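You operate a simulated robot arm through the tools that you are given. There is no shell and no other tool.

Carry out the task below with a simulated robot arm. There is one attempt and no reset: what you move stays moved.

TASK
Stand both glasses on coasters and fill them with water to the line.
Fine: purple rim on the cork coaster, orange rim on the green; spill none; the jug goes back. Set down upright: glass with the purple rim, glass with the orange rim, water jug.

Only the result counts: the job must be done as asked and must still hold three seconds after the hand-in. Knocking over, shifting, dropping, spilling or breaking anything else fails it.

THE ROBOT
A 7-joint arm with a two-finger parallel gripper, fixed in place. Base frame: the origin is on the floor under the middle of its stand, x ahead of it, y to its left, z up; the work surface is at about z = 74. Units: cm, degrees, N and s.
With the tool pointing down near the work surface it reaches from about 20 to 74 cm from the base axis. Its first joint turns from -166.0 to 166.0 degrees. Payload 1.57 kg.
The tool frame sits at the grasp point between the pads (the TCP): z along the fingers, y along the line on which they close. The tips reach 3 cm beyond it. The gripper opens to 11 cm. The fingers are 2.4 cm wide and 1.2 cm thick; the gripper's body (4.8 by 11.2 cm) begins 7.8 cm behind the TCP.
Orientation is told as [roll, pitch, yaw] about the base's x, y, z axes, in that order, counted from this pose: with the fingers straight down and closing along the base's y, the tool's x points along the base's -x, its y along +y and its z along -z.

THE INTERFACE
- The arm moves only by the tool drive_tool. Its argument "steps" is a list of rows, each a list of 7 numbers: the shift along the tool's x, y, z in cm, then the turn, a rotation vector about the tool's x, y, z in degrees, then the opening in per cent of the stroke, from 0 (shut) to 100 (fully open). In form: [[dx, dy, dz, wx, wy, wz, hand], ...]. A call has 1 to 20 rows; each row is the pose to reach, as a shift and turn from the pose commanded when the call began, along the tool's axes at that moment. Rows are played at 5 a second. More than 5 cm and 8.6 degrees between two rows, or a gripper value outside its range, and nothing of the call is played. A pose out of reach is approached as far as the arm can. The call stops where the force on the tool passes 40 N (or 10 N more than at its start, if that is more) or the arm is blocked; 0.2 s more then pass. Each finger travels about 4.5 cm/s and halts on what it meets, pressing with about 25 N; the grip force reading is that of the motor and also rises with nothing between the fingers. The clock runs only during rows and for 0.2 s after the last one: add rows that repeat a pose to give the fingers time. The reply holds the time, the measured pose of the TCP, the force on the tool along the base axes, the opening and the grip force, in the units named above and with some noise, with the torque about the TCP (base axes, N m) and any sound that the robot's microphone picked up, and new pictures: "pictures" is both (left out), scene, wrist or none.
- Cameras (640 x 400 px; columns grow to the right, rows downward): "scene" is fixed at [21.92, -50, 147.1]; the picture's right is [0.95, -0.32, 0.00], its down [-0.15, -0.45, -0.88] and it looks along [0.28, 0.83, -0.48] (base axes); focal length 346 px, centre (320, 200). "wrist" rides on the gripper at [7, 1.6, -14.1] in the tool frame; the picture's right is [-0.23, 0.97, 0.00], its down [-0.86, -0.20, -0.48] and it looks along [-0.47, -0.11, 0.88] (tool axes); focal length 222 px, centre (320, 200). There is no depth. A picture from a camera that has moved, and an enlarged one, comes with that camera's place and axes in the base frame and with its lens.
- lift_body(by): slides the trunk up (or, below 0, down) by that many cm; the arm rides with it, the base frame stays. It gives what a move gives, with no picture.
- close_up(camera, box): a new picture of the part [left, top, right, bottom] of that camera's present view, enlarged. No time passes.
- job_done(): hands the job in; it is judged then, once.

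Places have to be worked out from the pictures, the camera data and where the tool is seen. Open the gripper and draw the arm clear of the work before you hand the job in, unless the task says otherwise.

The tools are called after "Call:" as a command line: name --pt "numbers of a row" for each row, then --argument value for the rest, lists and objects as JSON in quotes. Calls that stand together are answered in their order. drive_tool: Moves the arm, as the interface text tells. Its arguments: {"type":"object","properties":{"steps":{"type":"array"},"pictures":{"type":"string","enum":["both","scene","wrist","none"]}},"required":["steps"]} The other tools are called the same way: lift_body (by) moves the trunk up or down; close_up (camera, box) takes an enlarged picture of a part of a camera's view; job_done () hands the job in.

At the start:

```text
time_s: 0.0
tcp_pos: [28.44, 31.49, 114.65]
orientation: [0.0, 0.0, 0.0]
ft_force: [-0.4, 0.4, 0.0]
wrist_torque: [-0.01, -0.01, 0.0]
gripper_width: 11.04
grasp_force: 0.0
trunk travel left (down, up): [-52.5, 6.5]
```

scene: 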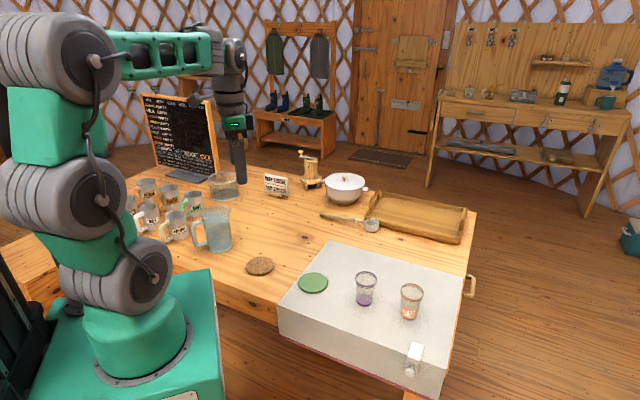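
wrist: 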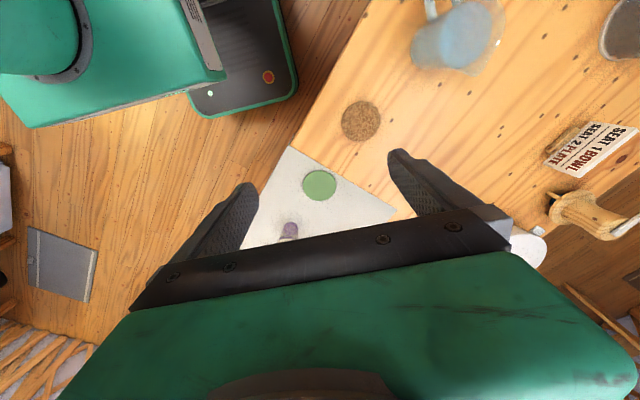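

I'll begin by looking closely at the glasses, coasters and jug in the scene view before moving anything.

Call:
close_up --camera "scene" --box '[270, 230, 470, 390]'

Call:
close_up --camera "scene" --box '[120, 160, 280, 290]'

Call:
close_up --camera "scene" --box '[340, 255, 440, 335]'

Call:
close_up --camera "wrist" --box '[220, 0, 640, 260]'

```text
2.50 times, centred on (370, 310) of scene
camera zoom: at [21.92, -50.0, 147.1], right [0.95, -0.32, 0.0], down [-0.15, -0.45, -0.88], along [0.28, 0.83, -0.48], focal length 864 px, centre (195, -75)
```

zoom: 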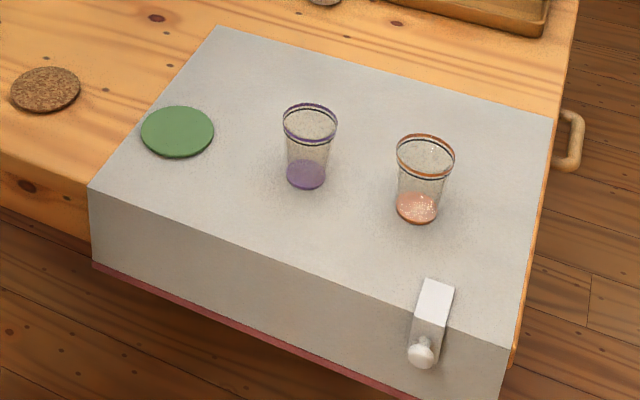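

```text
3.08 times, centred on (200, 225) of scene
camera zoom: at [21.92, -50.0, 147.1], right [0.95, -0.32, 0.0], down [-0.15, -0.45, -0.88], along [0.28, 0.83, -0.48], focal length 1064 px, centre (689, 123)
```

zoom: 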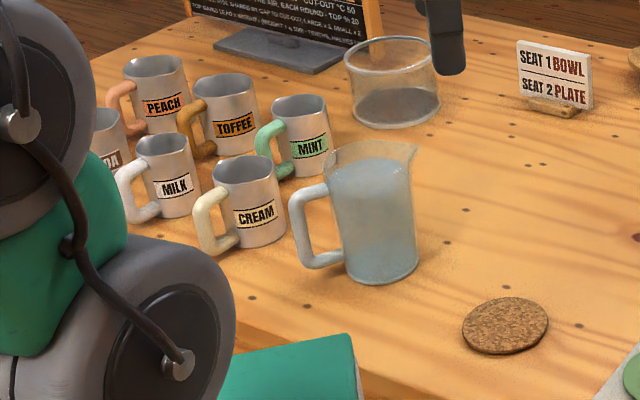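

```text
5.00 times, centred on (390, 295) of scene
camera zoom: at [21.92, -50.0, 147.1], right [0.95, -0.32, 0.0], down [-0.15, -0.45, -0.88], along [0.28, 0.83, -0.48], focal length 1728 px, centre (-30, -275)
```

zoom: 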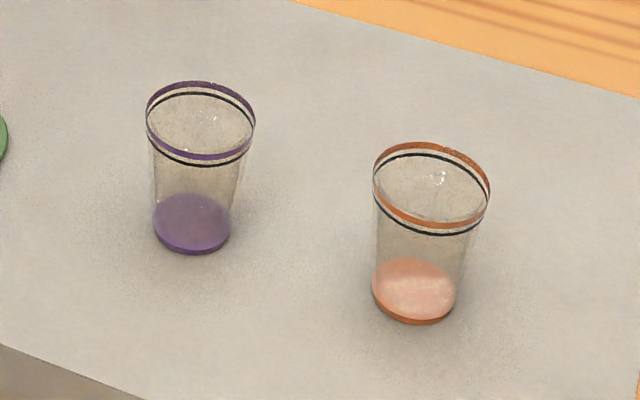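

```text
1.52 times, centred on (430, 130) of wrist
camera zoom: at [21.56, 33.06, 128.91], right [0.23, 0.97, 0.0], down [0.86, -0.2, 0.48], along [0.47, -0.11, -0.88], focal length 338 px, centre (152, 307)
```

zoom: 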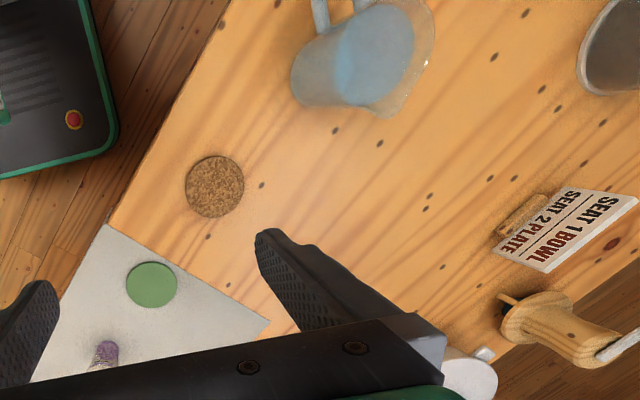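

The black ring just under each rim should be the fill line. My estimates are: purple glass (57,15), orange (66.6,6.5), green coaster (45.5,27), cork (31.6,40), jug (20,56) with the handle toward -x. I'll move above the purple glass to refine its place with the wrist camera.

Call:
drive_tool --pt "-2.87 -1.67 1.6 0 0 0 100" --pt "-5.74 -3.34 3.3 0 0 0 100" --pt "-8.6 -5.0 5 0 0 0 100" --pt "-11.5 -6.7 6.6 0 0 0 100" --pt "-14.4 -8.4 8.3 0 0 0 100" --pt "-17.2 -10 10 0 0 0 100" --pt "-20.1 -11.7 11.6 0 0 0 100" --pt "-23 -13.4 13.2 0 0 0 100" --pt "-25.9 -15 14.8 0 0 0 100" --pt "-28.7 -16.7 16.6 0 0 0 100" --pt "-28.7 -16.7 16.6 0 0 0 100" --pt "-28.7 -16.7 16.6 0 0 0 100"

```text
time_s: 2.6
tcp_pos: [56.93, 15.1, 98.12]
orientation: [0.0, 0.0, 0.1]
ft_force: [0.2, 0.6, 0.6]
wrist_torque: [0.01, 0.0, 0.05]
gripper_width: 10.98
grasp_force: 0.1
trunk travel left (down, up): [-52.5, 6.5]
camera wrist: at [50.12, 16.67, 112.45], right [0.23, 0.97, 0.0], down [0.86, -0.2, 0.48], along [0.47, -0.11, -0.88], focal length 222 px, centre (320, 200)
```

scene: 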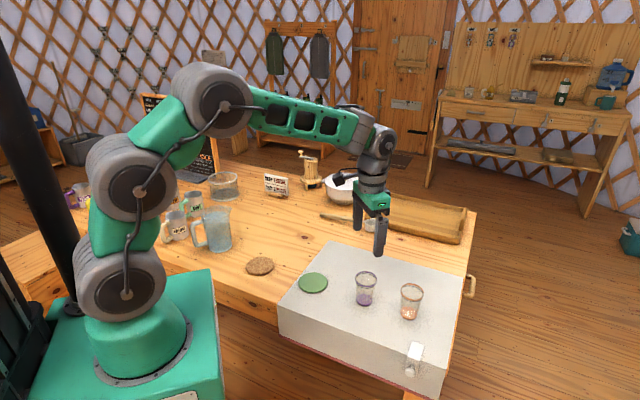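
wrist: 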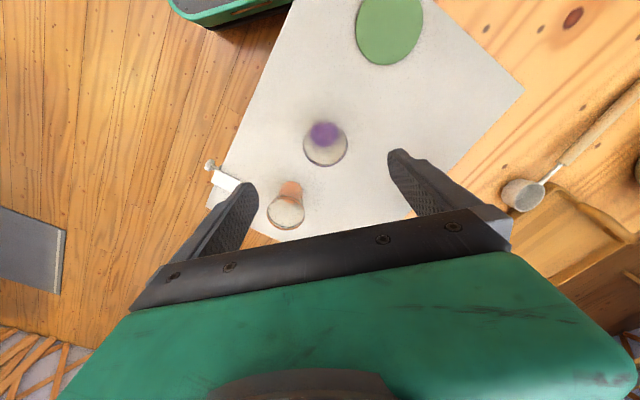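

The wrist camera sees both glasses clearly; I'll zoom in to refine their coordinates.

Call:
close_up --camera "wrist" --box '[250, 100, 410, 240]'

Call:
close_up --camera "wrist" --box '[340, 0, 500, 100]'

Call:
close_up --camera "scene" --box '[170, 190, 250, 260]'

```text
2.86 times, centred on (330, 170) of wrist
camera zoom: at [50.12, 16.67, 112.45], right [0.23, 0.97, 0.0], down [0.86, -0.2, 0.48], along [0.47, -0.11, -0.88], focal length 635 px, centre (291, 286)
```

zoom: 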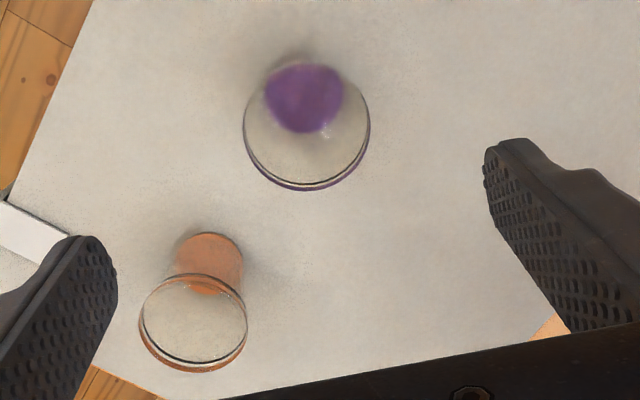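

```text
4.00 times, centred on (420, 50) of wrist
camera zoom: at [50.12, 16.67, 112.45], right [0.23, 0.97, 0.0], down [0.86, -0.2, 0.48], along [0.47, -0.11, -0.88], focal length 888 px, centre (-80, 800)
```

zoom: 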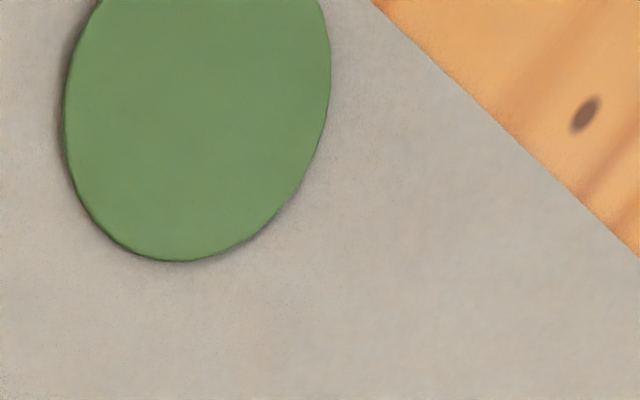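

```text
5.71 times, centred on (210, 225) of scene
camera zoom: at [21.92, -50.0, 147.1], right [0.95, -0.32, 0.0], down [-0.15, -0.45, -0.88], along [0.28, 0.83, -0.48], focal length 1975 px, centre (949, 57)
```

zoom: 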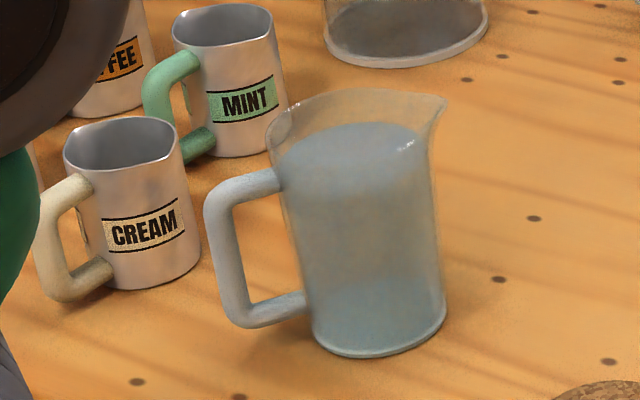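

The wrist view puts the purple glass about 0.7 cm further in x and 0.45 in y than the TCP. I'll correct and lower part-way to check alignment.

Call:
drive_tool --pt "-0.7 0.45 3 0 0 0 100" --pt "-0.7 0.45 6 0 0 0 100" --pt "-0.7 0.45 9 0 0 0 100" --pt "-0.7 0.45 9 0 0 0 100" --pt "-0.7 0.45 9 0 0 0 100"

```text
time_s: 3.8
tcp_pos: [57.62, 15.43, 89.16]
orientation: [0.1, 0.1, 0.0]
ft_force: [0.8, 0.3, -0.8]
wrist_torque: [0.01, -0.02, 0.01]
gripper_width: 11.0
grasp_force: 0.0
trunk travel left (down, up): [-52.5, 6.5]
camera wrist: at [50.64, 17.03, 103.41], right [0.23, 0.97, 0.0], down [0.86, -0.2, 0.48], along [0.47, -0.11, -0.88], focal length 222 px, centre (320, 200)
```

scene: 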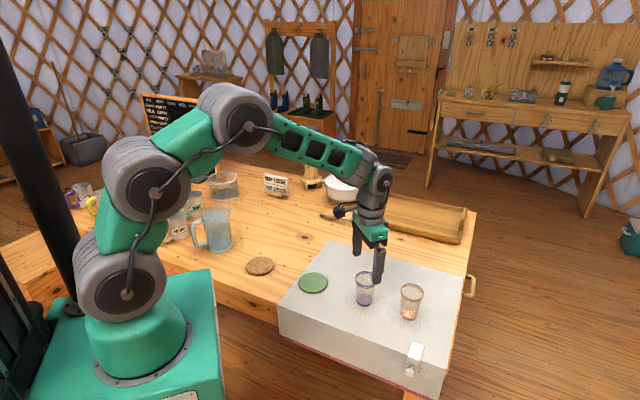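
wrist: 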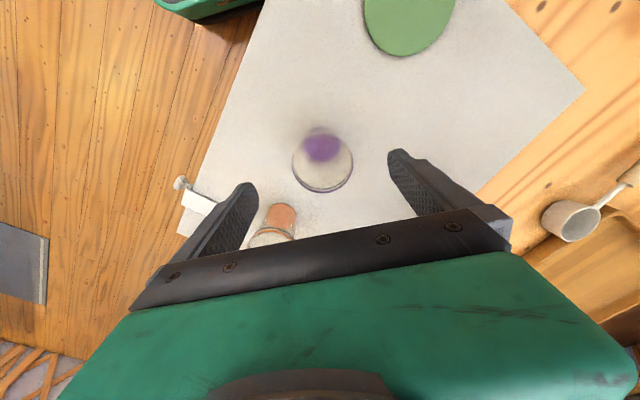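

The rim centre at (322,162) matches the projected tool axis, so the alignment is good. I'll lower to z≈79 around the glass and close gently.

Call:
drive_tool --pt "0 0 2.5 0 0 0 100" --pt "0 0 5 0 0 0 100" --pt "0 0 7.5 0 0 0 100" --pt "0 0 9 0 0 0 100" --pt "0 0 10 0 0 0 100" --pt "0 0 10 0 0 0 100" --pt "0 0 10 0 0 0 100"

```text
time_s: 5.4
tcp_pos: [57.79, 15.41, 78.83]
orientation: [0.0, 0.0, 0.0]
ft_force: [0.2, 0.5, 0.0]
wrist_torque: [0.02, 0.0, -0.03]
gripper_width: 10.98
grasp_force: 0.0
trunk travel left (down, up): [-52.5, 6.5]
camera wrist: at [50.95, 16.9, 93.23], right [0.23, 0.97, 0.0], down [0.86, -0.2, 0.48], along [0.47, -0.11, -0.88], focal length 222 px, centre (320, 200)
```

scene: 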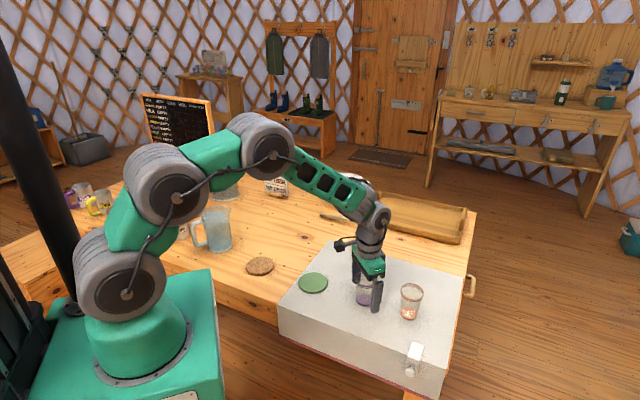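
wrist: 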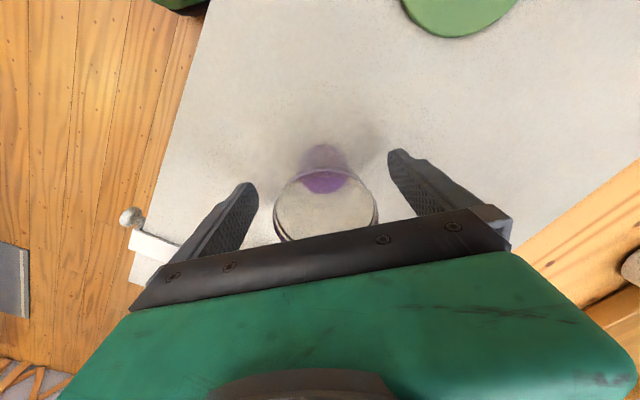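

Fingers straddle the glass with even gaps (glass about 0.2 cm to the +y side). I'll nudge and close in stages.

Call:
drive_tool --pt "0 0.2 0 0 0 0 80" --pt "0 0.2 0 0 0 0 65" --pt "0 0.2 0 0 0 0 55" --pt "0 0.2 0 0 0 0 45" --pt "0 0.2 0 0 0 0 40" --pt "0 0.2 0 0 0 0 40" --pt "0 0.2 0 0 0 0 40"

```text
time_s: 7.0
tcp_pos: [57.69, 15.58, 78.96]
orientation: [0.0, 0.0, 0.0]
ft_force: [0.1, -0.3, 1.5]
wrist_torque: [-0.05, -0.01, 0.03]
gripper_width: 5.8
grasp_force: 25.2
trunk travel left (down, up): [-52.5, 6.5]
camera wrist: at [50.9, 17.11, 93.26], right [0.23, 0.97, 0.0], down [0.86, -0.2, 0.48], along [0.47, -0.11, -0.88], focal length 222 px, centre (320, 200)
```

scene: 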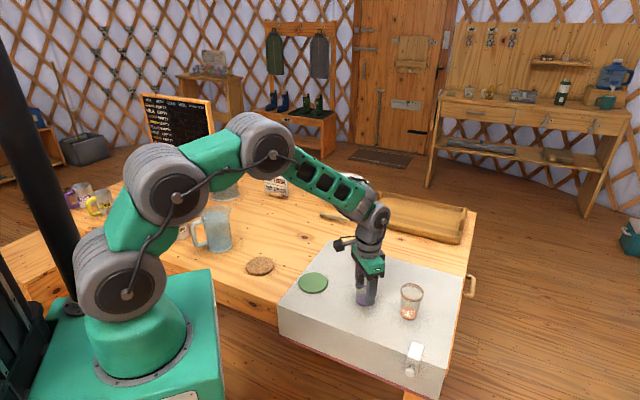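
wrist: 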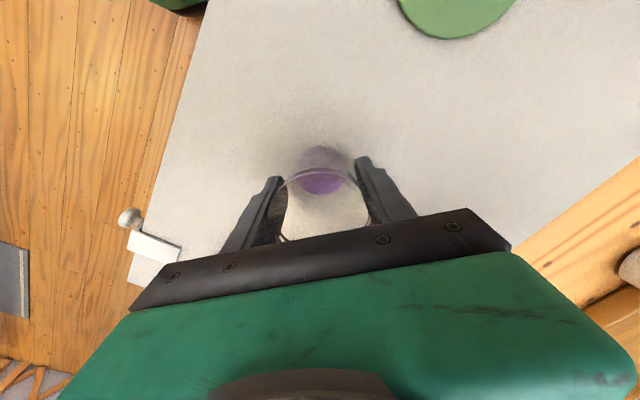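

Gripped at 5.8 cm with 25 N. I'll lift straight up about 10 cm slowly.

Call:
drive_tool --pt "0 0 -1 0 0 0 40" --pt "0 0 -3 0 0 0 40" --pt "0 0 -5 0 0 0 40" --pt "0 0 -8 0 0 0 40" --pt "0 0 -10 0 0 0 40" --pt "0 0 -10 0 0 0 40"

```text
time_s: 8.4
tcp_pos: [57.79, 15.56, 89.1]
orientation: [-0.1, 0.0, -0.1]
ft_force: [-0.6, -0.1, -1.9]
wrist_torque: [0.01, -0.01, -0.01]
gripper_width: 5.83
grasp_force: 25.1
trunk travel left (down, up): [-52.5, 6.5]
camera wrist: at [50.87, 17.13, 103.29], right [0.23, 0.97, 0.0], down [0.86, -0.2, 0.48], along [0.47, -0.11, -0.88], focal length 222 px, centre (320, 200)
```

scene: 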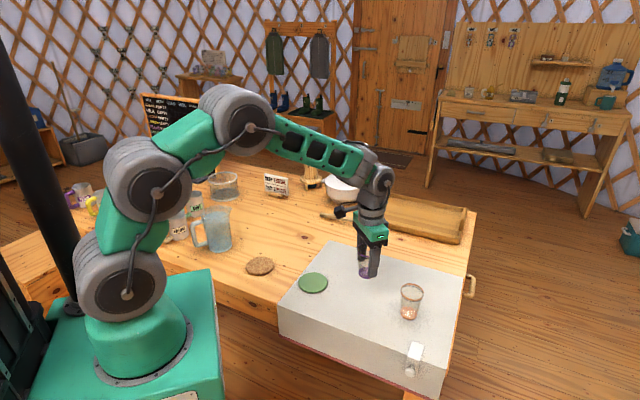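
wrist: 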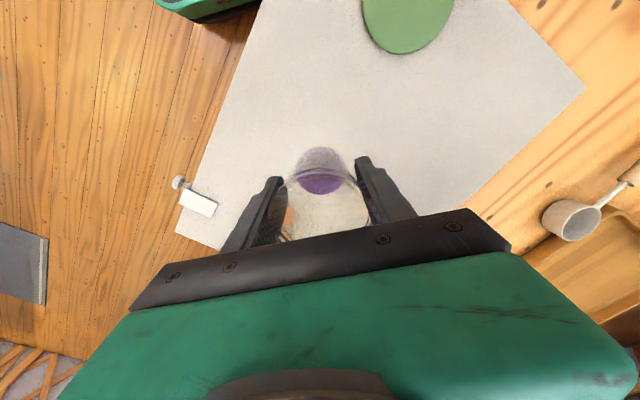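

The glass is held. I'll carry it over the cork coaster (estimated (32.1, 40.4)) at the same height and check from above.

Call:
drive_tool --pt "1.5 1.5 0 0 0 0 40" --pt "4 3.9 0 0 0 0 40" --pt "7 6.7 0 0 0 0 40" --pt "10 9.6 0 0 0 0 40" --pt "13 12.5 0 0 0 0 40" --pt "16 15.4 0 0 0 0 40" --pt "19 18.3 0 0 0 0 40" --pt "21.5 20.7 0 0 0 0 40" --pt "23.7 22.8 0 0 0 0 40" --pt "25.2 24.2 0 0 0 0 40" --pt "25.7 24.8 0 0 0 0 40" --pt "25.7 24.8 0 0 0 0 40"

```text
time_s: 11.0
tcp_pos: [31.94, 40.51, 89.23]
orientation: [0.0, 0.0, 0.0]
ft_force: [-0.2, -0.6, -1.8]
wrist_torque: [0.03, 0.01, -0.02]
gripper_width: 5.8
grasp_force: 25.2
trunk travel left (down, up): [-52.5, 6.5]
camera wrist: at [25.13, 41.95, 103.48], right [0.23, 0.97, 0.0], down [0.86, -0.2, 0.48], along [0.47, -0.11, -0.88], focal length 222 px, centre (320, 200)
```

scene: 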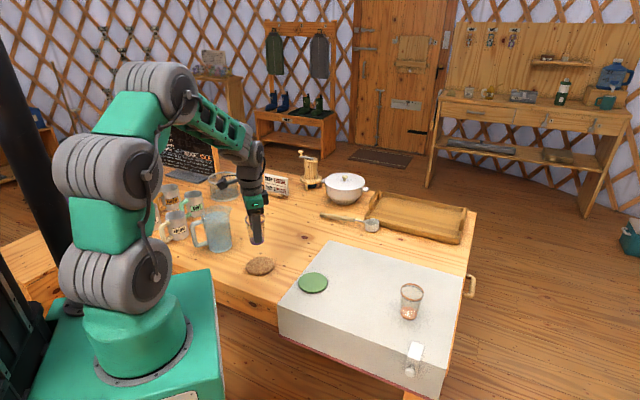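
wrist: 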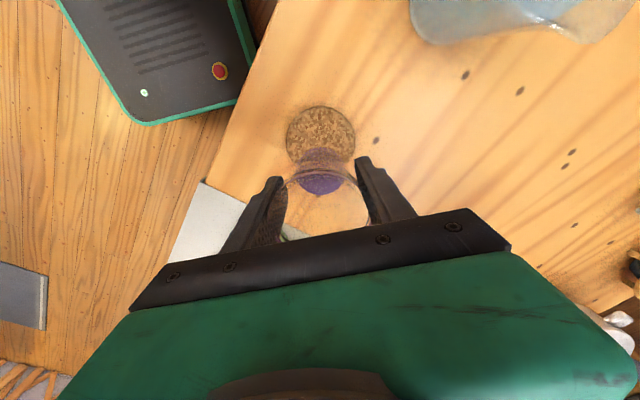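

The cork coaster is right under the glass, perhaps slightly toward the base. I'll zoom in for the exact offset.

Call:
close_up --camera "wrist" --box '[260, 90, 390, 240]'

Call:
close_up --camera "scene" --box '[220, 200, 300, 290]'

```text
2.67 times, centred on (325, 165) of wrist
camera zoom: at [25.13, 41.95, 103.48], right [0.23, 0.97, 0.0], down [0.86, -0.2, 0.48], along [0.47, -0.11, -0.88], focal length 592 px, centre (307, 293)
```

zoom: 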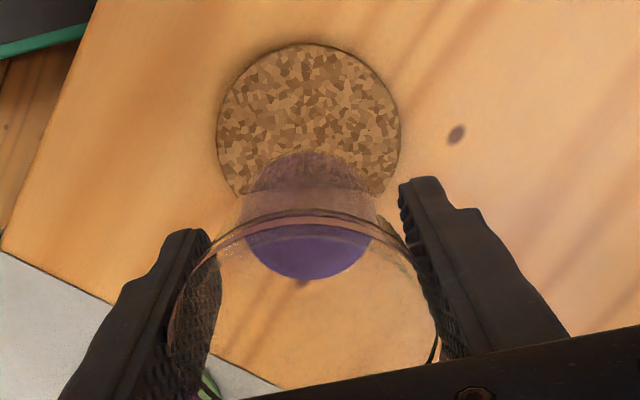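

```text
4.44 times, centred on (260, 245) of scene
camera zoom: at [21.92, -50.0, 147.1], right [0.95, -0.32, 0.0], down [-0.15, -0.45, -0.88], along [0.28, 0.83, -0.48], focal length 1536 px, centre (587, 0)
```

zoom: 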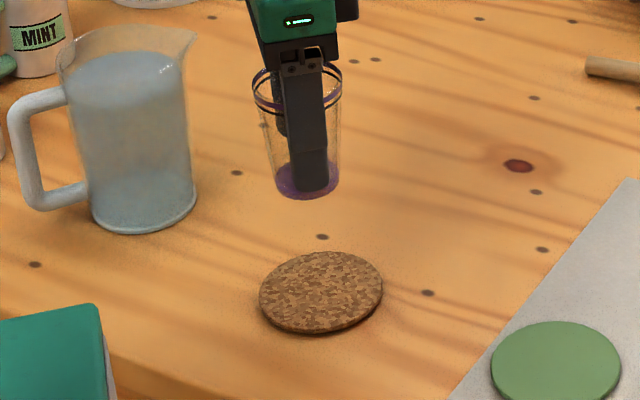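

The cork centre is about 0.35 cm closer in x. I'll shift and lower to just above the expected contact height (about 9.2 cm below).

Call:
drive_tool --pt "0.35 0.05 2 0 0 0 40" --pt "0.35 0.05 4.5 0 0 0 40" --pt "0.35 0.05 6.5 0 0 0 40" --pt "0.35 0.05 8 0 0 0 40" --pt "0.35 0.05 8.6 0 0 0 40" --pt "0.35 0.05 8.8 0 0 0 40" --pt "0.35 0.05 8.8 0 0 0 40"

Call:
close_up --camera "scene" --box '[220, 230, 300, 290]'

```text
time_s: 12.6
tcp_pos: [31.87, 40.29, 80.17]
orientation: [0.0, -0.1, 0.1]
ft_force: [0.0, -0.2, -1.5]
wrist_torque: [0.0, -0.03, 0.01]
gripper_width: 5.81
grasp_force: 24.5
trunk travel left (down, up): [-52.5, 6.5]
camera wrist: at [24.93, 41.86, 94.41], right [0.23, 0.97, 0.0], down [0.86, -0.2, 0.48], along [0.47, -0.11, -0.88], focal length 222 px, centre (320, 200)
```

scene: 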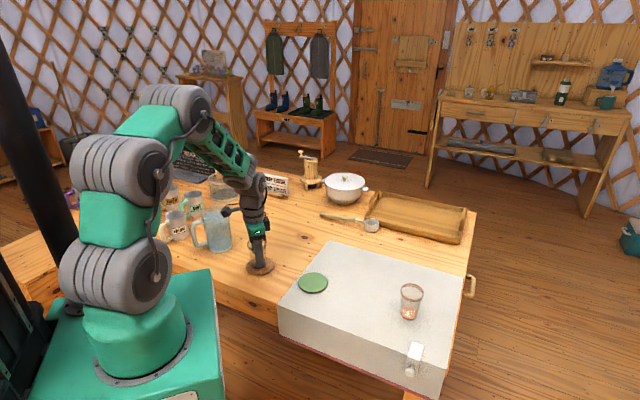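
wrist: 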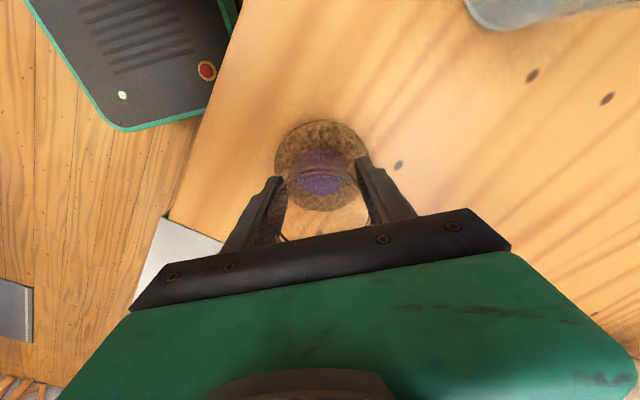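

```text
6.67 times, centred on (260, 260) of scene
camera zoom: at [21.92, -50.0, 147.1], right [0.95, -0.32, 0.0], down [-0.15, -0.45, -0.88], along [0.28, 0.83, -0.48], focal length 2304 px, centre (720, -200)
```

zoom: 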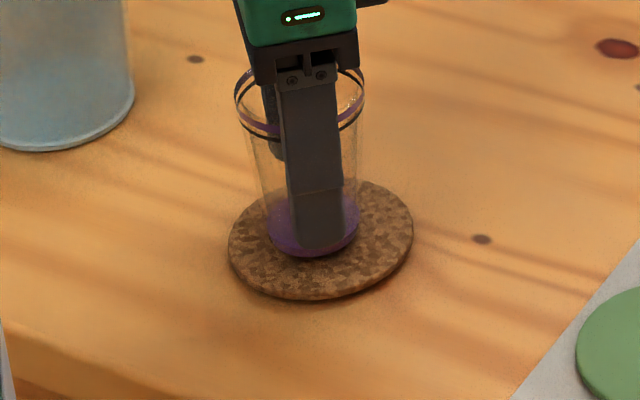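

Well centred over the cork. I'll lower in 1 mm steps, watching for the load to come off.

Call:
drive_tool --pt "0 0 0.1 0 0 0 40" --pt "0 0 0.2 0 0 0 40" --pt "0 0 0.2 0 0 0 40" --pt "0 0 0.2 0 0 0 40" --pictures "none"

```text
time_s: 13.6
tcp_pos: [31.79, 40.42, 80.03]
orientation: [0.0, 0.0, 0.0]
ft_force: [-0.7, 0.3, -2.5]
wrist_torque: [0.02, -0.01, 0.02]
gripper_width: 5.84
grasp_force: 25.2
trunk travel left (down, up): [-52.5, 6.5]
```

No contact yet (load still hanging). Another 2 mm.

Call:
drive_tool --pt "0 0 0.1 0 0 0 40" --pt "0 0 0.2 0 0 0 40" --pt "0 0 0.2 0 0 0 40" --pt "0 0 0.2 0 0 0 40" --pictures "none"

```text
time_s: 14.6
tcp_pos: [31.76, 40.34, 79.84]
orientation: [0.1, 0.1, 0.0]
ft_force: [-0.8, 0.1, -1.5]
wrist_torque: [0.0, -0.02, 0.0]
gripper_width: 5.81
grasp_force: 24.9
trunk travel left (down, up): [-52.5, 6.5]
```

Still no contact; lower in small increments again.

Call:
drive_tool --pt "0 0 0.1 0 0 0 40" --pt "0 0 0.2 0 0 0 40" --pt "0 0 0.2 0 0 0 40" --pictures "none"

Call:
close_up --camera "scene" --box '[240, 250, 280, 280]'

```text
time_s: 15.4
tcp_pos: [31.69, 40.29, 79.84]
orientation: [0.2, -0.1, 0.0]
ft_force: [-2.2, -1.5, 14.3]
wrist_torque: [-0.15, 0.02, -0.02]
gripper_width: 5.8
grasp_force: 24.9
trunk travel left (down, up): [-52.5, 6.5]
```

```text
13.33 times, centred on (260, 265) of scene
camera zoom: at [21.92, -50.0, 147.1], right [0.95, -0.32, 0.0], down [-0.15, -0.45, -0.88], along [0.28, 0.83, -0.48], focal length 4609 px, centre (1120, -667)
```

zoom: 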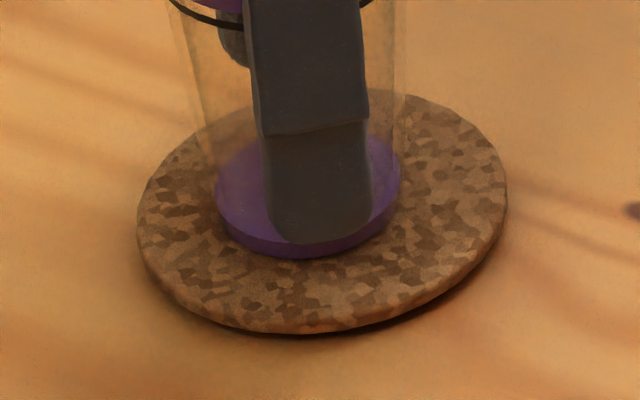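

Contact at 14 N: the glass stands on the cork. I'll ease 1 mm up to relax, then open and check it stays upright before withdrawing.

Call:
drive_tool --pt "0 0 -0.15 0 0 0 40" --pt "0 0 -0.15 0 0 0 50" --pt "0 0 -0.15 0 0 0 60" --pt "0 0 -0.15 0 0 0 75" --pt "0 0 -0.15 0 0 0 90" --pt "0 0 -0.15 0 0 0 100" --pt "0 0 -0.15 0 0 0 100"

```text
time_s: 17.0
tcp_pos: [31.81, 40.21, 79.66]
orientation: [0.0, 0.0, 0.0]
ft_force: [0.6, 0.6, -0.9]
wrist_torque: [0.03, 0.04, -0.02]
gripper_width: 10.99
grasp_force: 0.1
trunk travel left (down, up): [-52.5, 6.5]
camera wrist: at [24.97, 41.83, 93.93], right [0.23, 0.97, 0.0], down [0.86, -0.2, 0.48], along [0.47, -0.11, -0.88], focal length 222 px, centre (320, 200)
```

scene: 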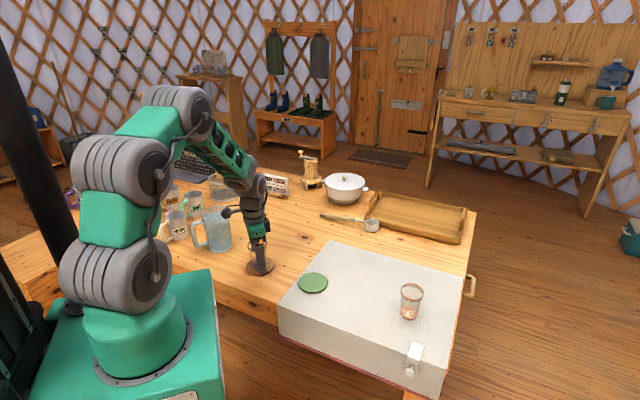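
wrist: 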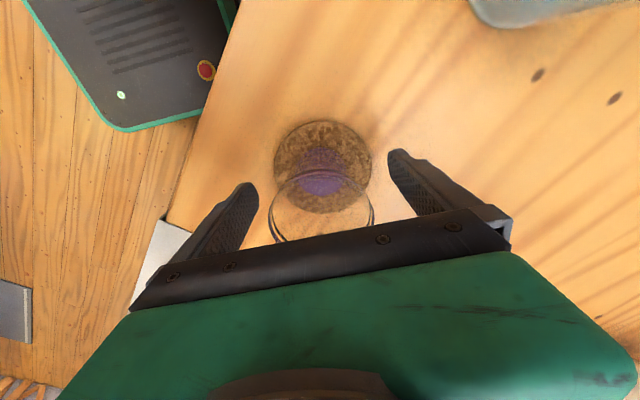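

Purple glass stands upright, fingers clear. I'll rise and go over the orange glass, estimated at (67.15, 7.15).

Call:
drive_tool --pt "0 0 -2 0 0 0 100" --pt "0 0 -5 0 0 0 100" --pt "0 0 -9 0 0 0 100" --pt "0 0 -13 0 0 0 100" --pt "-3.5 -3.3 -13 0 0 0 100" --pt "-6.7 -6.2 -13 0 0 0 100" --pt "-10 -9.3 -13 0 0 0 100" --pt "-13.3 -12.4 -13 0 0 0 100" --pt "-16.6 -15.5 -13 0 0 0 100" --pt "-20 -18.6 -13 0 0 0 100" --pt "-23.2 -21.7 -13 0 0 0 100" --pt "-26.6 -24.9 -13 0 0 0 100" --pt "-30 -28 -13 0 0 0 100" --pt "-33.2 -31.1 -13 0 0 0 100" --pt "-35.4 -33.1 -12 0 0 0 100" --pt "-35.4 -33.1 -12 0 0 0 100" --pt "-35.4 -33.1 -12 0 0 0 100"

```text
time_s: 20.6
tcp_pos: [67.07, 6.75, 91.81]
orientation: [0.0, 0.0, -0.1]
ft_force: [-0.9, 0.4, 0.4]
wrist_torque: [0.02, -0.04, -0.01]
gripper_width: 11.01
grasp_force: 0.0
trunk travel left (down, up): [-52.5, 6.5]
camera wrist: at [60.21, 8.34, 106.08], right [0.23, 0.97, 0.0], down [0.86, -0.2, 0.48], along [0.47, -0.11, -0.88], focal length 222 px, centre (320, 200)
```

scene: 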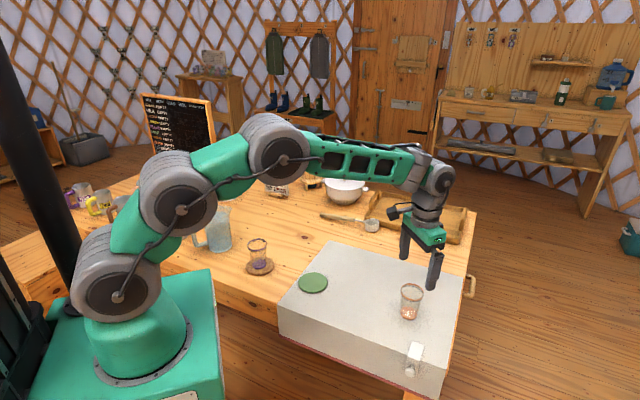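
wrist: 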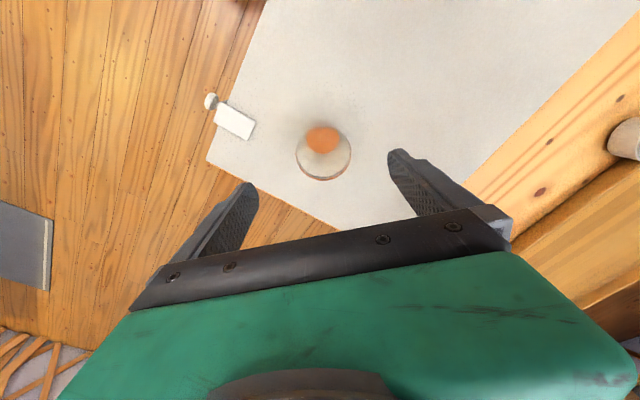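

The orange glass's rim centre is within ~0.3 cm of the tool axis. I'll correct slightly and lower to z≈79.

Call:
drive_tool --pt "0.15 0.25 3 0 0 0 100" --pt "0.15 0.25 6 0 0 0 100" --pt "0.15 0.25 8.5 0 0 0 100" --pt "0.15 0.25 10.5 0 0 0 100" --pt "0.15 0.25 12 0 0 0 100" --pt "0.15 0.25 12.8 0 0 0 100" --pt "0.15 0.25 12.8 0 0 0 100" --pictures "wrist"

```text
time_s: 22.2
tcp_pos: [66.94, 7.48, 78.79]
orientation: [0.0, 0.0, 0.0]
ft_force: [1.4, -1.0, 0.6]
wrist_torque: [-0.03, -0.02, 0.0]
gripper_width: 11.01
grasp_force: 0.0
trunk travel left (down, up): [-52.5, 6.5]
camera wrist: at [60.05, 9.11, 93.14], right [0.23, 0.97, 0.0], down [0.86, -0.2, 0.48], along [0.47, -0.11, -0.88], focal length 222 px, centre (320, 200)
```

wrist: 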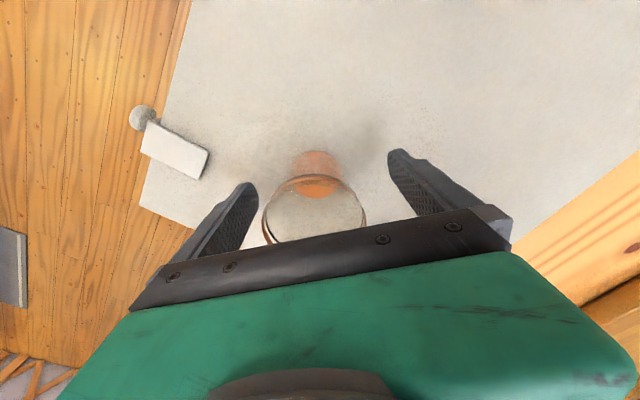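

The glass is now about 0.35 cm to the -y side of centre; I'll shift -0.3 and close in stages.

Call:
drive_tool --pt "0 -0.3 0 0 0 0 100" --pt "0 -0.3 0 0 0 0 80" --pt "0 -0.3 0 0 0 0 65" --pt "0 -0.3 0 0 0 0 55" --pt "0 -0.3 0 0 0 0 45" --pt "0 -0.3 0 0 0 0 40" --pt "0 -0.3 0 0 0 0 40" --pt "0 -0.3 0 0 0 0 40" --pictures "wrist"

```text
time_s: 24.0
tcp_pos: [66.93, 7.22, 78.96]
orientation: [0.0, 0.0, 0.1]
ft_force: [-0.3, -0.2, 0.1]
wrist_torque: [0.04, 0.01, -0.01]
gripper_width: 5.93
grasp_force: 25.3
trunk travel left (down, up): [-52.5, 6.5]
camera wrist: at [60.06, 8.7, 93.17], right [0.23, 0.97, 0.0], down [0.86, -0.2, 0.48], along [0.47, -0.11, -0.88], focal length 222 px, centre (320, 200)
```

wrist: 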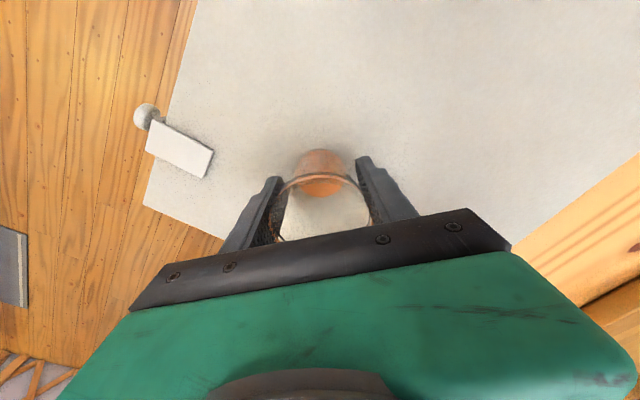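

Gripped (25 N). Lift 10 cm and carry it over the green coaster, estimated at (46.0, 27.4).

Call:
drive_tool --pt "0 0 -1 0 0 0 40" --pt "0 0 -3 0 0 0 40" --pt "0 0 -6 0 0 0 40" --pt "0 0 -9 0 0 0 40" --pt "0 0 -10 0 0 0 40" --pt "2 1.9 -10 0 0 0 40" --pt "4.8 4.6 -10 0 0 0 40" --pt "7.6 7.3 -10 0 0 0 40" --pt "10.4 10 -10 0 0 0 40" --pt "13.2 12.7 -10 0 0 0 40" --pt "16 15.4 -10 0 0 0 40" --pt "18.5 17.8 -10 0 0 0 40" --pt "20.3 19.6 -10 0 0 0 40" --pt "20.9 20.2 -10 0 0 0 40" --pt "20.9 20.2 -10 0 0 0 40" --pt "20.9 20.2 -10 0 0 0 40"

Call:
close_up --camera "wrist" --box '[260, 90, 390, 240]'

```text
time_s: 27.4
tcp_pos: [46.09, 27.37, 89.01]
orientation: [-0.1, 0.1, 0.0]
ft_force: [0.0, 0.3, -1.8]
wrist_torque: [0.02, -0.02, 0.01]
gripper_width: 5.91
grasp_force: 25.2
trunk travel left (down, up): [-52.5, 6.5]
camera wrist: at [39.29, 28.97, 103.25], right [0.23, 0.97, 0.0], down [0.86, -0.2, 0.48], along [0.47, -0.11, -0.88], focal length 222 px, centre (320, 200)
```

scene: 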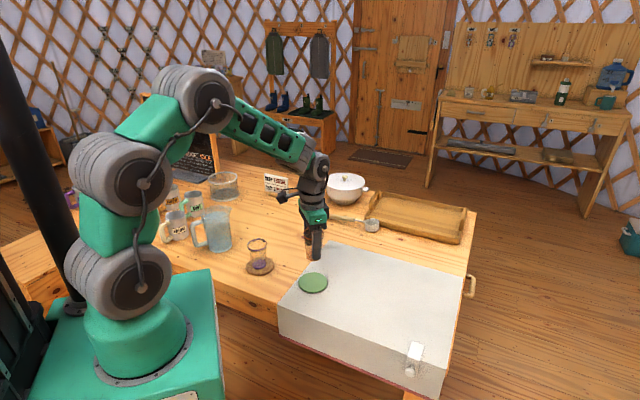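
wrist: 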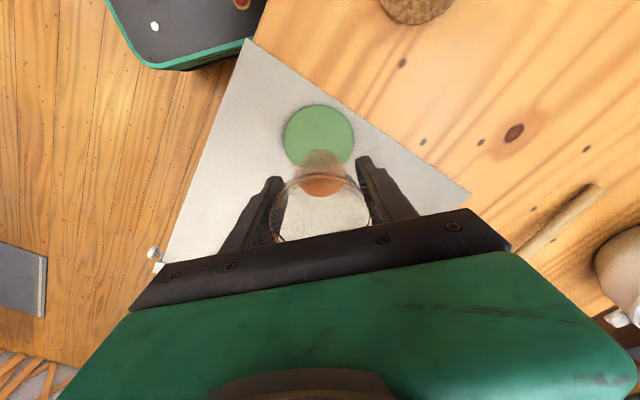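

```text
2.67 times, centred on (325, 165) of wrist
camera zoom: at [39.29, 28.97, 103.25], right [0.23, 0.97, 0.0], down [0.86, -0.2, 0.48], along [0.47, -0.11, -0.88], focal length 592 px, centre (307, 293)
```

zoom: 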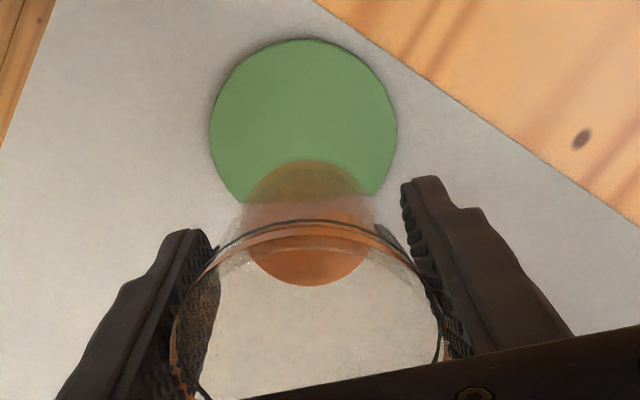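

The green coaster's centre is about 0.5 cm lower in x and 0.13 lower in y. I'll shift and lower to just above it.

Call:
drive_tool --pt "0.5 -0.13 2 0 0 0 40" --pt "0.5 -0.13 4.5 0 0 0 40" --pt "0.5 -0.13 6.5 0 0 0 40" --pt "0.5 -0.13 8 0 0 0 40" --pt "0.5 -0.13 8.7 0 0 0 40" --pt "0.5 -0.13 8.9 0 0 0 40" --pt "0.5 -0.13 8.9 0 0 0 40" --pictures "none"

Call:
close_up --camera "scene" --box '[290, 260, 340, 300]'

```text
time_s: 29.0
tcp_pos: [45.59, 27.06, 80.02]
orientation: [0.0, 0.0, 0.0]
ft_force: [-0.3, -0.7, -1.4]
wrist_torque: [0.02, 0.0, 0.0]
gripper_width: 5.92
grasp_force: 24.6
trunk travel left (down, up): [-52.5, 6.5]
```

```text
10.00 times, centred on (315, 280) of scene
camera zoom: at [21.92, -50.0, 147.1], right [0.95, -0.32, 0.0], down [-0.15, -0.45, -0.88], along [0.28, 0.83, -0.48], focal length 3457 px, centre (370, -600)
```

zoom: 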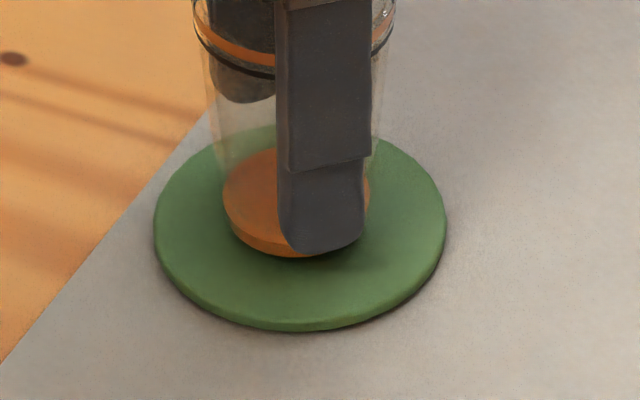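

Centred over the green coaster. Lowering in 1 mm steps to find contact.

Call:
drive_tool --pt "0 0 0.1 0 0 0 40" --pt "0 0 0.2 0 0 0 40" --pt "0 0 0.2 0 0 0 40" --pictures "none"

```text
time_s: 29.8
tcp_pos: [45.62, 27.12, 79.91]
orientation: [0.1, 0.0, 0.1]
ft_force: [-1.4, 0.2, -2.2]
wrist_torque: [0.04, 0.03, -0.01]
gripper_width: 5.89
grasp_force: 25.1
trunk travel left (down, up): [-52.5, 6.5]
```

No contact yet; lower further.

Call:
drive_tool --pt "0 0 0.1 0 0 0 40" --pt "0 0 0.2 0 0 0 40" --pt "0 0 0.2 0 0 0 40" --pictures "none"

```text
time_s: 30.6
tcp_pos: [45.68, 27.3, 79.73]
orientation: [0.0, 0.1, 0.0]
ft_force: [-0.1, -0.7, 1.4]
wrist_torque: [-0.01, -0.01, -0.07]
gripper_width: 5.91
grasp_force: 25.2
trunk travel left (down, up): [-52.5, 6.5]
```

The load has come off (+1.4 N), so the glass is touching the coaster. Open the fingers in stages.

Call:
drive_tool --pt "0 0 0 0 0 0 45" --pt "0 0 0 0 0 0 55" --pt "0 0 0 0 0 0 65" --pt "0 0 0 0 0 0 80" --pt "0 0 0 0 0 0 100" --pt "0 0 0 0 0 0 100" --pt "0 0 0 0 0 0 100" --pictures "wrist"

```text
time_s: 32.2
tcp_pos: [45.64, 27.17, 79.61]
orientation: [0.0, 0.0, 0.0]
ft_force: [-0.8, -0.3, -0.1]
wrist_torque: [-0.01, 0.01, -0.01]
gripper_width: 10.99
grasp_force: 0.1
trunk travel left (down, up): [-52.5, 6.5]
camera wrist: at [38.76, 28.75, 93.92], right [0.23, 0.97, 0.0], down [0.86, -0.2, 0.48], along [0.47, -0.11, -0.88], focal length 222 px, centre (320, 200)
```

wrist: 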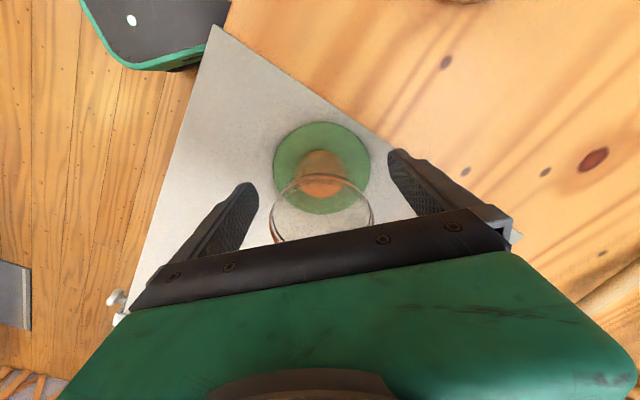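

Orange glass stands on the green coaster. I'll raise clear and move to look straight down on the jug.

Call:
drive_tool --pt "0 0 -2 0 0 0 100" --pt "0 0 -5 0 0 0 100" --pt "0 0 -10 0 0 0 100" --pt "0 0 -15 0 0 0 100" --pt "0 0 -20 0 0 0 100" --pt "0 0 -25.4 0 0 0 100" --pt "2.5 3.7 -25.4 0 0 0 100" --pt "5 7.4 -25.4 0 0 0 100" --pt "7.5 11.1 -25.4 0 0 0 100" --pt "10 14.8 -25.4 0 0 0 100" --pt "12.5 18.5 -25.4 0 0 0 100" --pt "15 22.2 -25.4 0 0 0 100" --pt "17.5 25.8 -25.4 0 0 0 100" --pt "18.6 27.3 -25.4 0 0 0 100" --pt "18.6 27.3 -25.4 0 0 0 100"

```text
refused: row 6 steps farther than a row can; nothing moved
```

The sixth row exceeded the 5 cm step; resending with smaller steps.

Call:
drive_tool --pt "0 0 -2 0 0 0 100" --pt "0 0 -5 0 0 0 100" --pt "0 0 -9.5 0 0 0 100" --pt "0 0 -14 0 0 0 100" --pt "0 0 -18 0 0 0 100" --pt "0 0 -22 0 0 0 100" --pt "0 0 -25.4 0 0 0 100" --pt "2.5 3.7 -25.4 0 0 0 100" --pt "5 7.4 -25.4 0 0 0 100" --pt "7.5 11.1 -25.4 0 0 0 100" --pt "10 14.8 -25.4 0 0 0 100" --pt "12.5 18.5 -25.4 0 0 0 100" --pt "15 22.2 -25.4 0 0 0 100" --pt "17.5 25.8 -25.4 0 0 0 100" --pt "18.6 27.3 -25.4 0 0 0 100" --pt "18.6 27.3 -25.4 0 0 0 100" --pt "18.6 27.3 -25.4 0 0 0 100"

Call:
close_up --camera "wrist" --box '[220, 0, 440, 160]'

Call:
close_up --camera "scene" --box '[230, 220, 350, 300]'

```text
time_s: 35.8
tcp_pos: [26.8, 54.58, 105.14]
orientation: [0.0, 0.1, 0.0]
ft_force: [0.0, -0.6, 0.4]
wrist_torque: [0.03, -0.01, -0.01]
gripper_width: 10.99
grasp_force: 0.0
trunk travel left (down, up): [-52.5, 6.5]
camera wrist: at [20.06, 56.15, 119.38], right [0.23, 0.97, 0.0], down [0.86, -0.2, 0.48], along [0.47, -0.11, -0.88], focal length 222 px, centre (320, 200)
```

scene: 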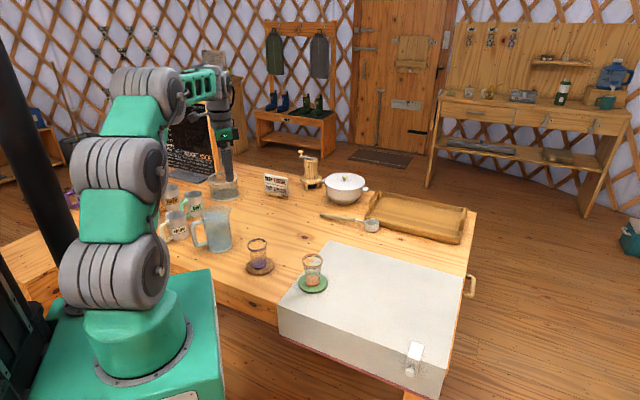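
wrist: 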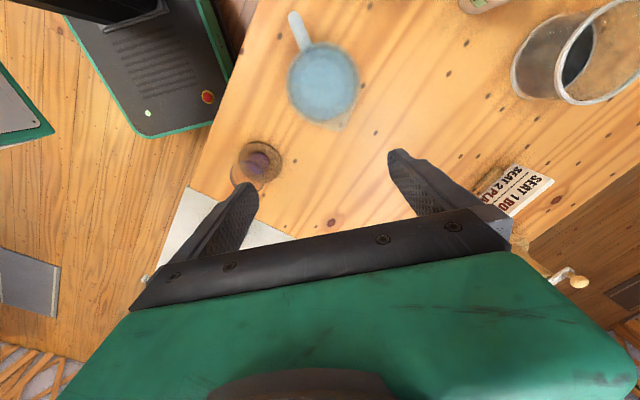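

```text
2.50 times, centred on (330, 80) of wrist
camera zoom: at [20.06, 56.15, 119.38], right [0.23, 0.97, 0.0], down [0.86, -0.2, 0.48], along [0.47, -0.11, -0.88], focal length 555 px, centre (295, 500)
```

zoom: 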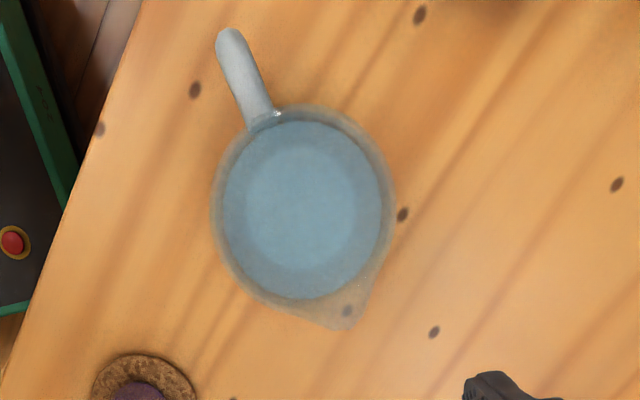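

```text
5.00 times, centred on (290, 260) of scene
camera zoom: at [21.92, -50.0, 147.1], right [0.95, -0.32, 0.0], down [-0.15, -0.45, -0.88], along [0.28, 0.83, -0.48], focal length 1728 px, centre (470, -100)
```

zoom: 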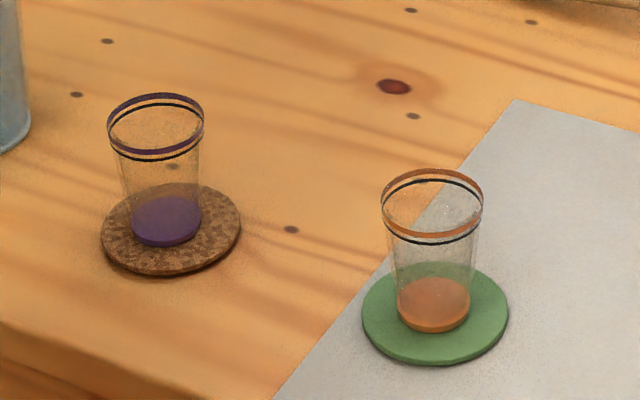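

The view straight down gives the jug axis at about (20.3, 56.5), rim radius ~4.7 cm, spout pointing about +10° from +x and handle opposite. I want the wrist camera on the spout side for pouring, so I'll test in mid-air how far the wrist can yaw.

Call:
drive_tool --pt "0 0 0 0 0 -8 100" --pt "0 0 0 0 0 -16 100" --pt "0 0 0 0 0 -24 100" --pt "0 0 0 0 0 -32 100" --pt "0 0 0 0 0 -40 100" --pt "0 0 0 0 0 -48 100" --pt "0 0 0 0 0 -56 100" --pt "0 0 0 0 0 -64 100" --pt "0 0 0 0 0 -72 100" --pt "0 0 0 0 0 -80 100" --pt "0 0 0 0 0 -88 100" --pt "0 0 0 0 0 -96 100" --pt "0 0 0 0 0 -104 100" --pt "0 0 0 0 0 -112 100" --pt "0 0 0 0 0 -120 100" --pt "0 0 0 0 0 -128 100" --pt "0 0 0 0 0 -136 100" --pt "0 0 0 0 0 -144 100" --pt "0 0 0 0 0 -152 100" --pt "0 0 0 0 0 -160 100"

```text
time_s: 40.0
tcp_pos: [27.22, 54.5, 105.18]
orientation: [0.0, -0.1, 160.2]
ft_force: [0.1, -0.7, 0.3]
wrist_torque: [-0.01, 0.0, -0.02]
gripper_width: 11.0
grasp_force: 0.0
trunk travel left (down, up): [-52.5, 6.5]
camera wrist: at [33.22, 50.53, 119.37], right [-0.54, -0.84, 0.0], down [-0.74, 0.48, 0.48], along [-0.4, 0.26, -0.88], focal length 222 px, centre (320, 200)
```

scene: 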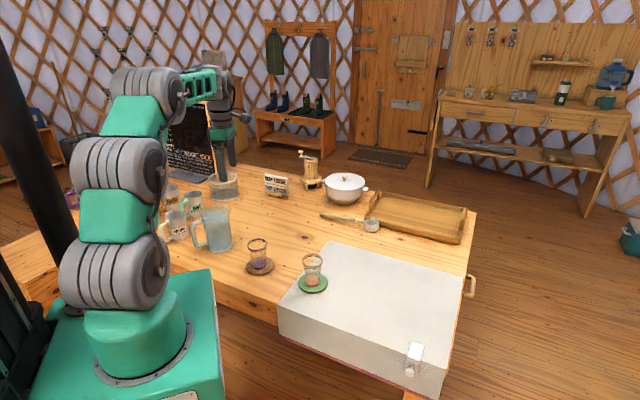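
wrist: 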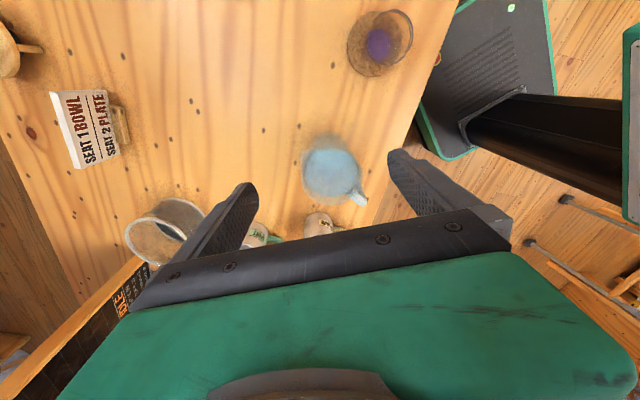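

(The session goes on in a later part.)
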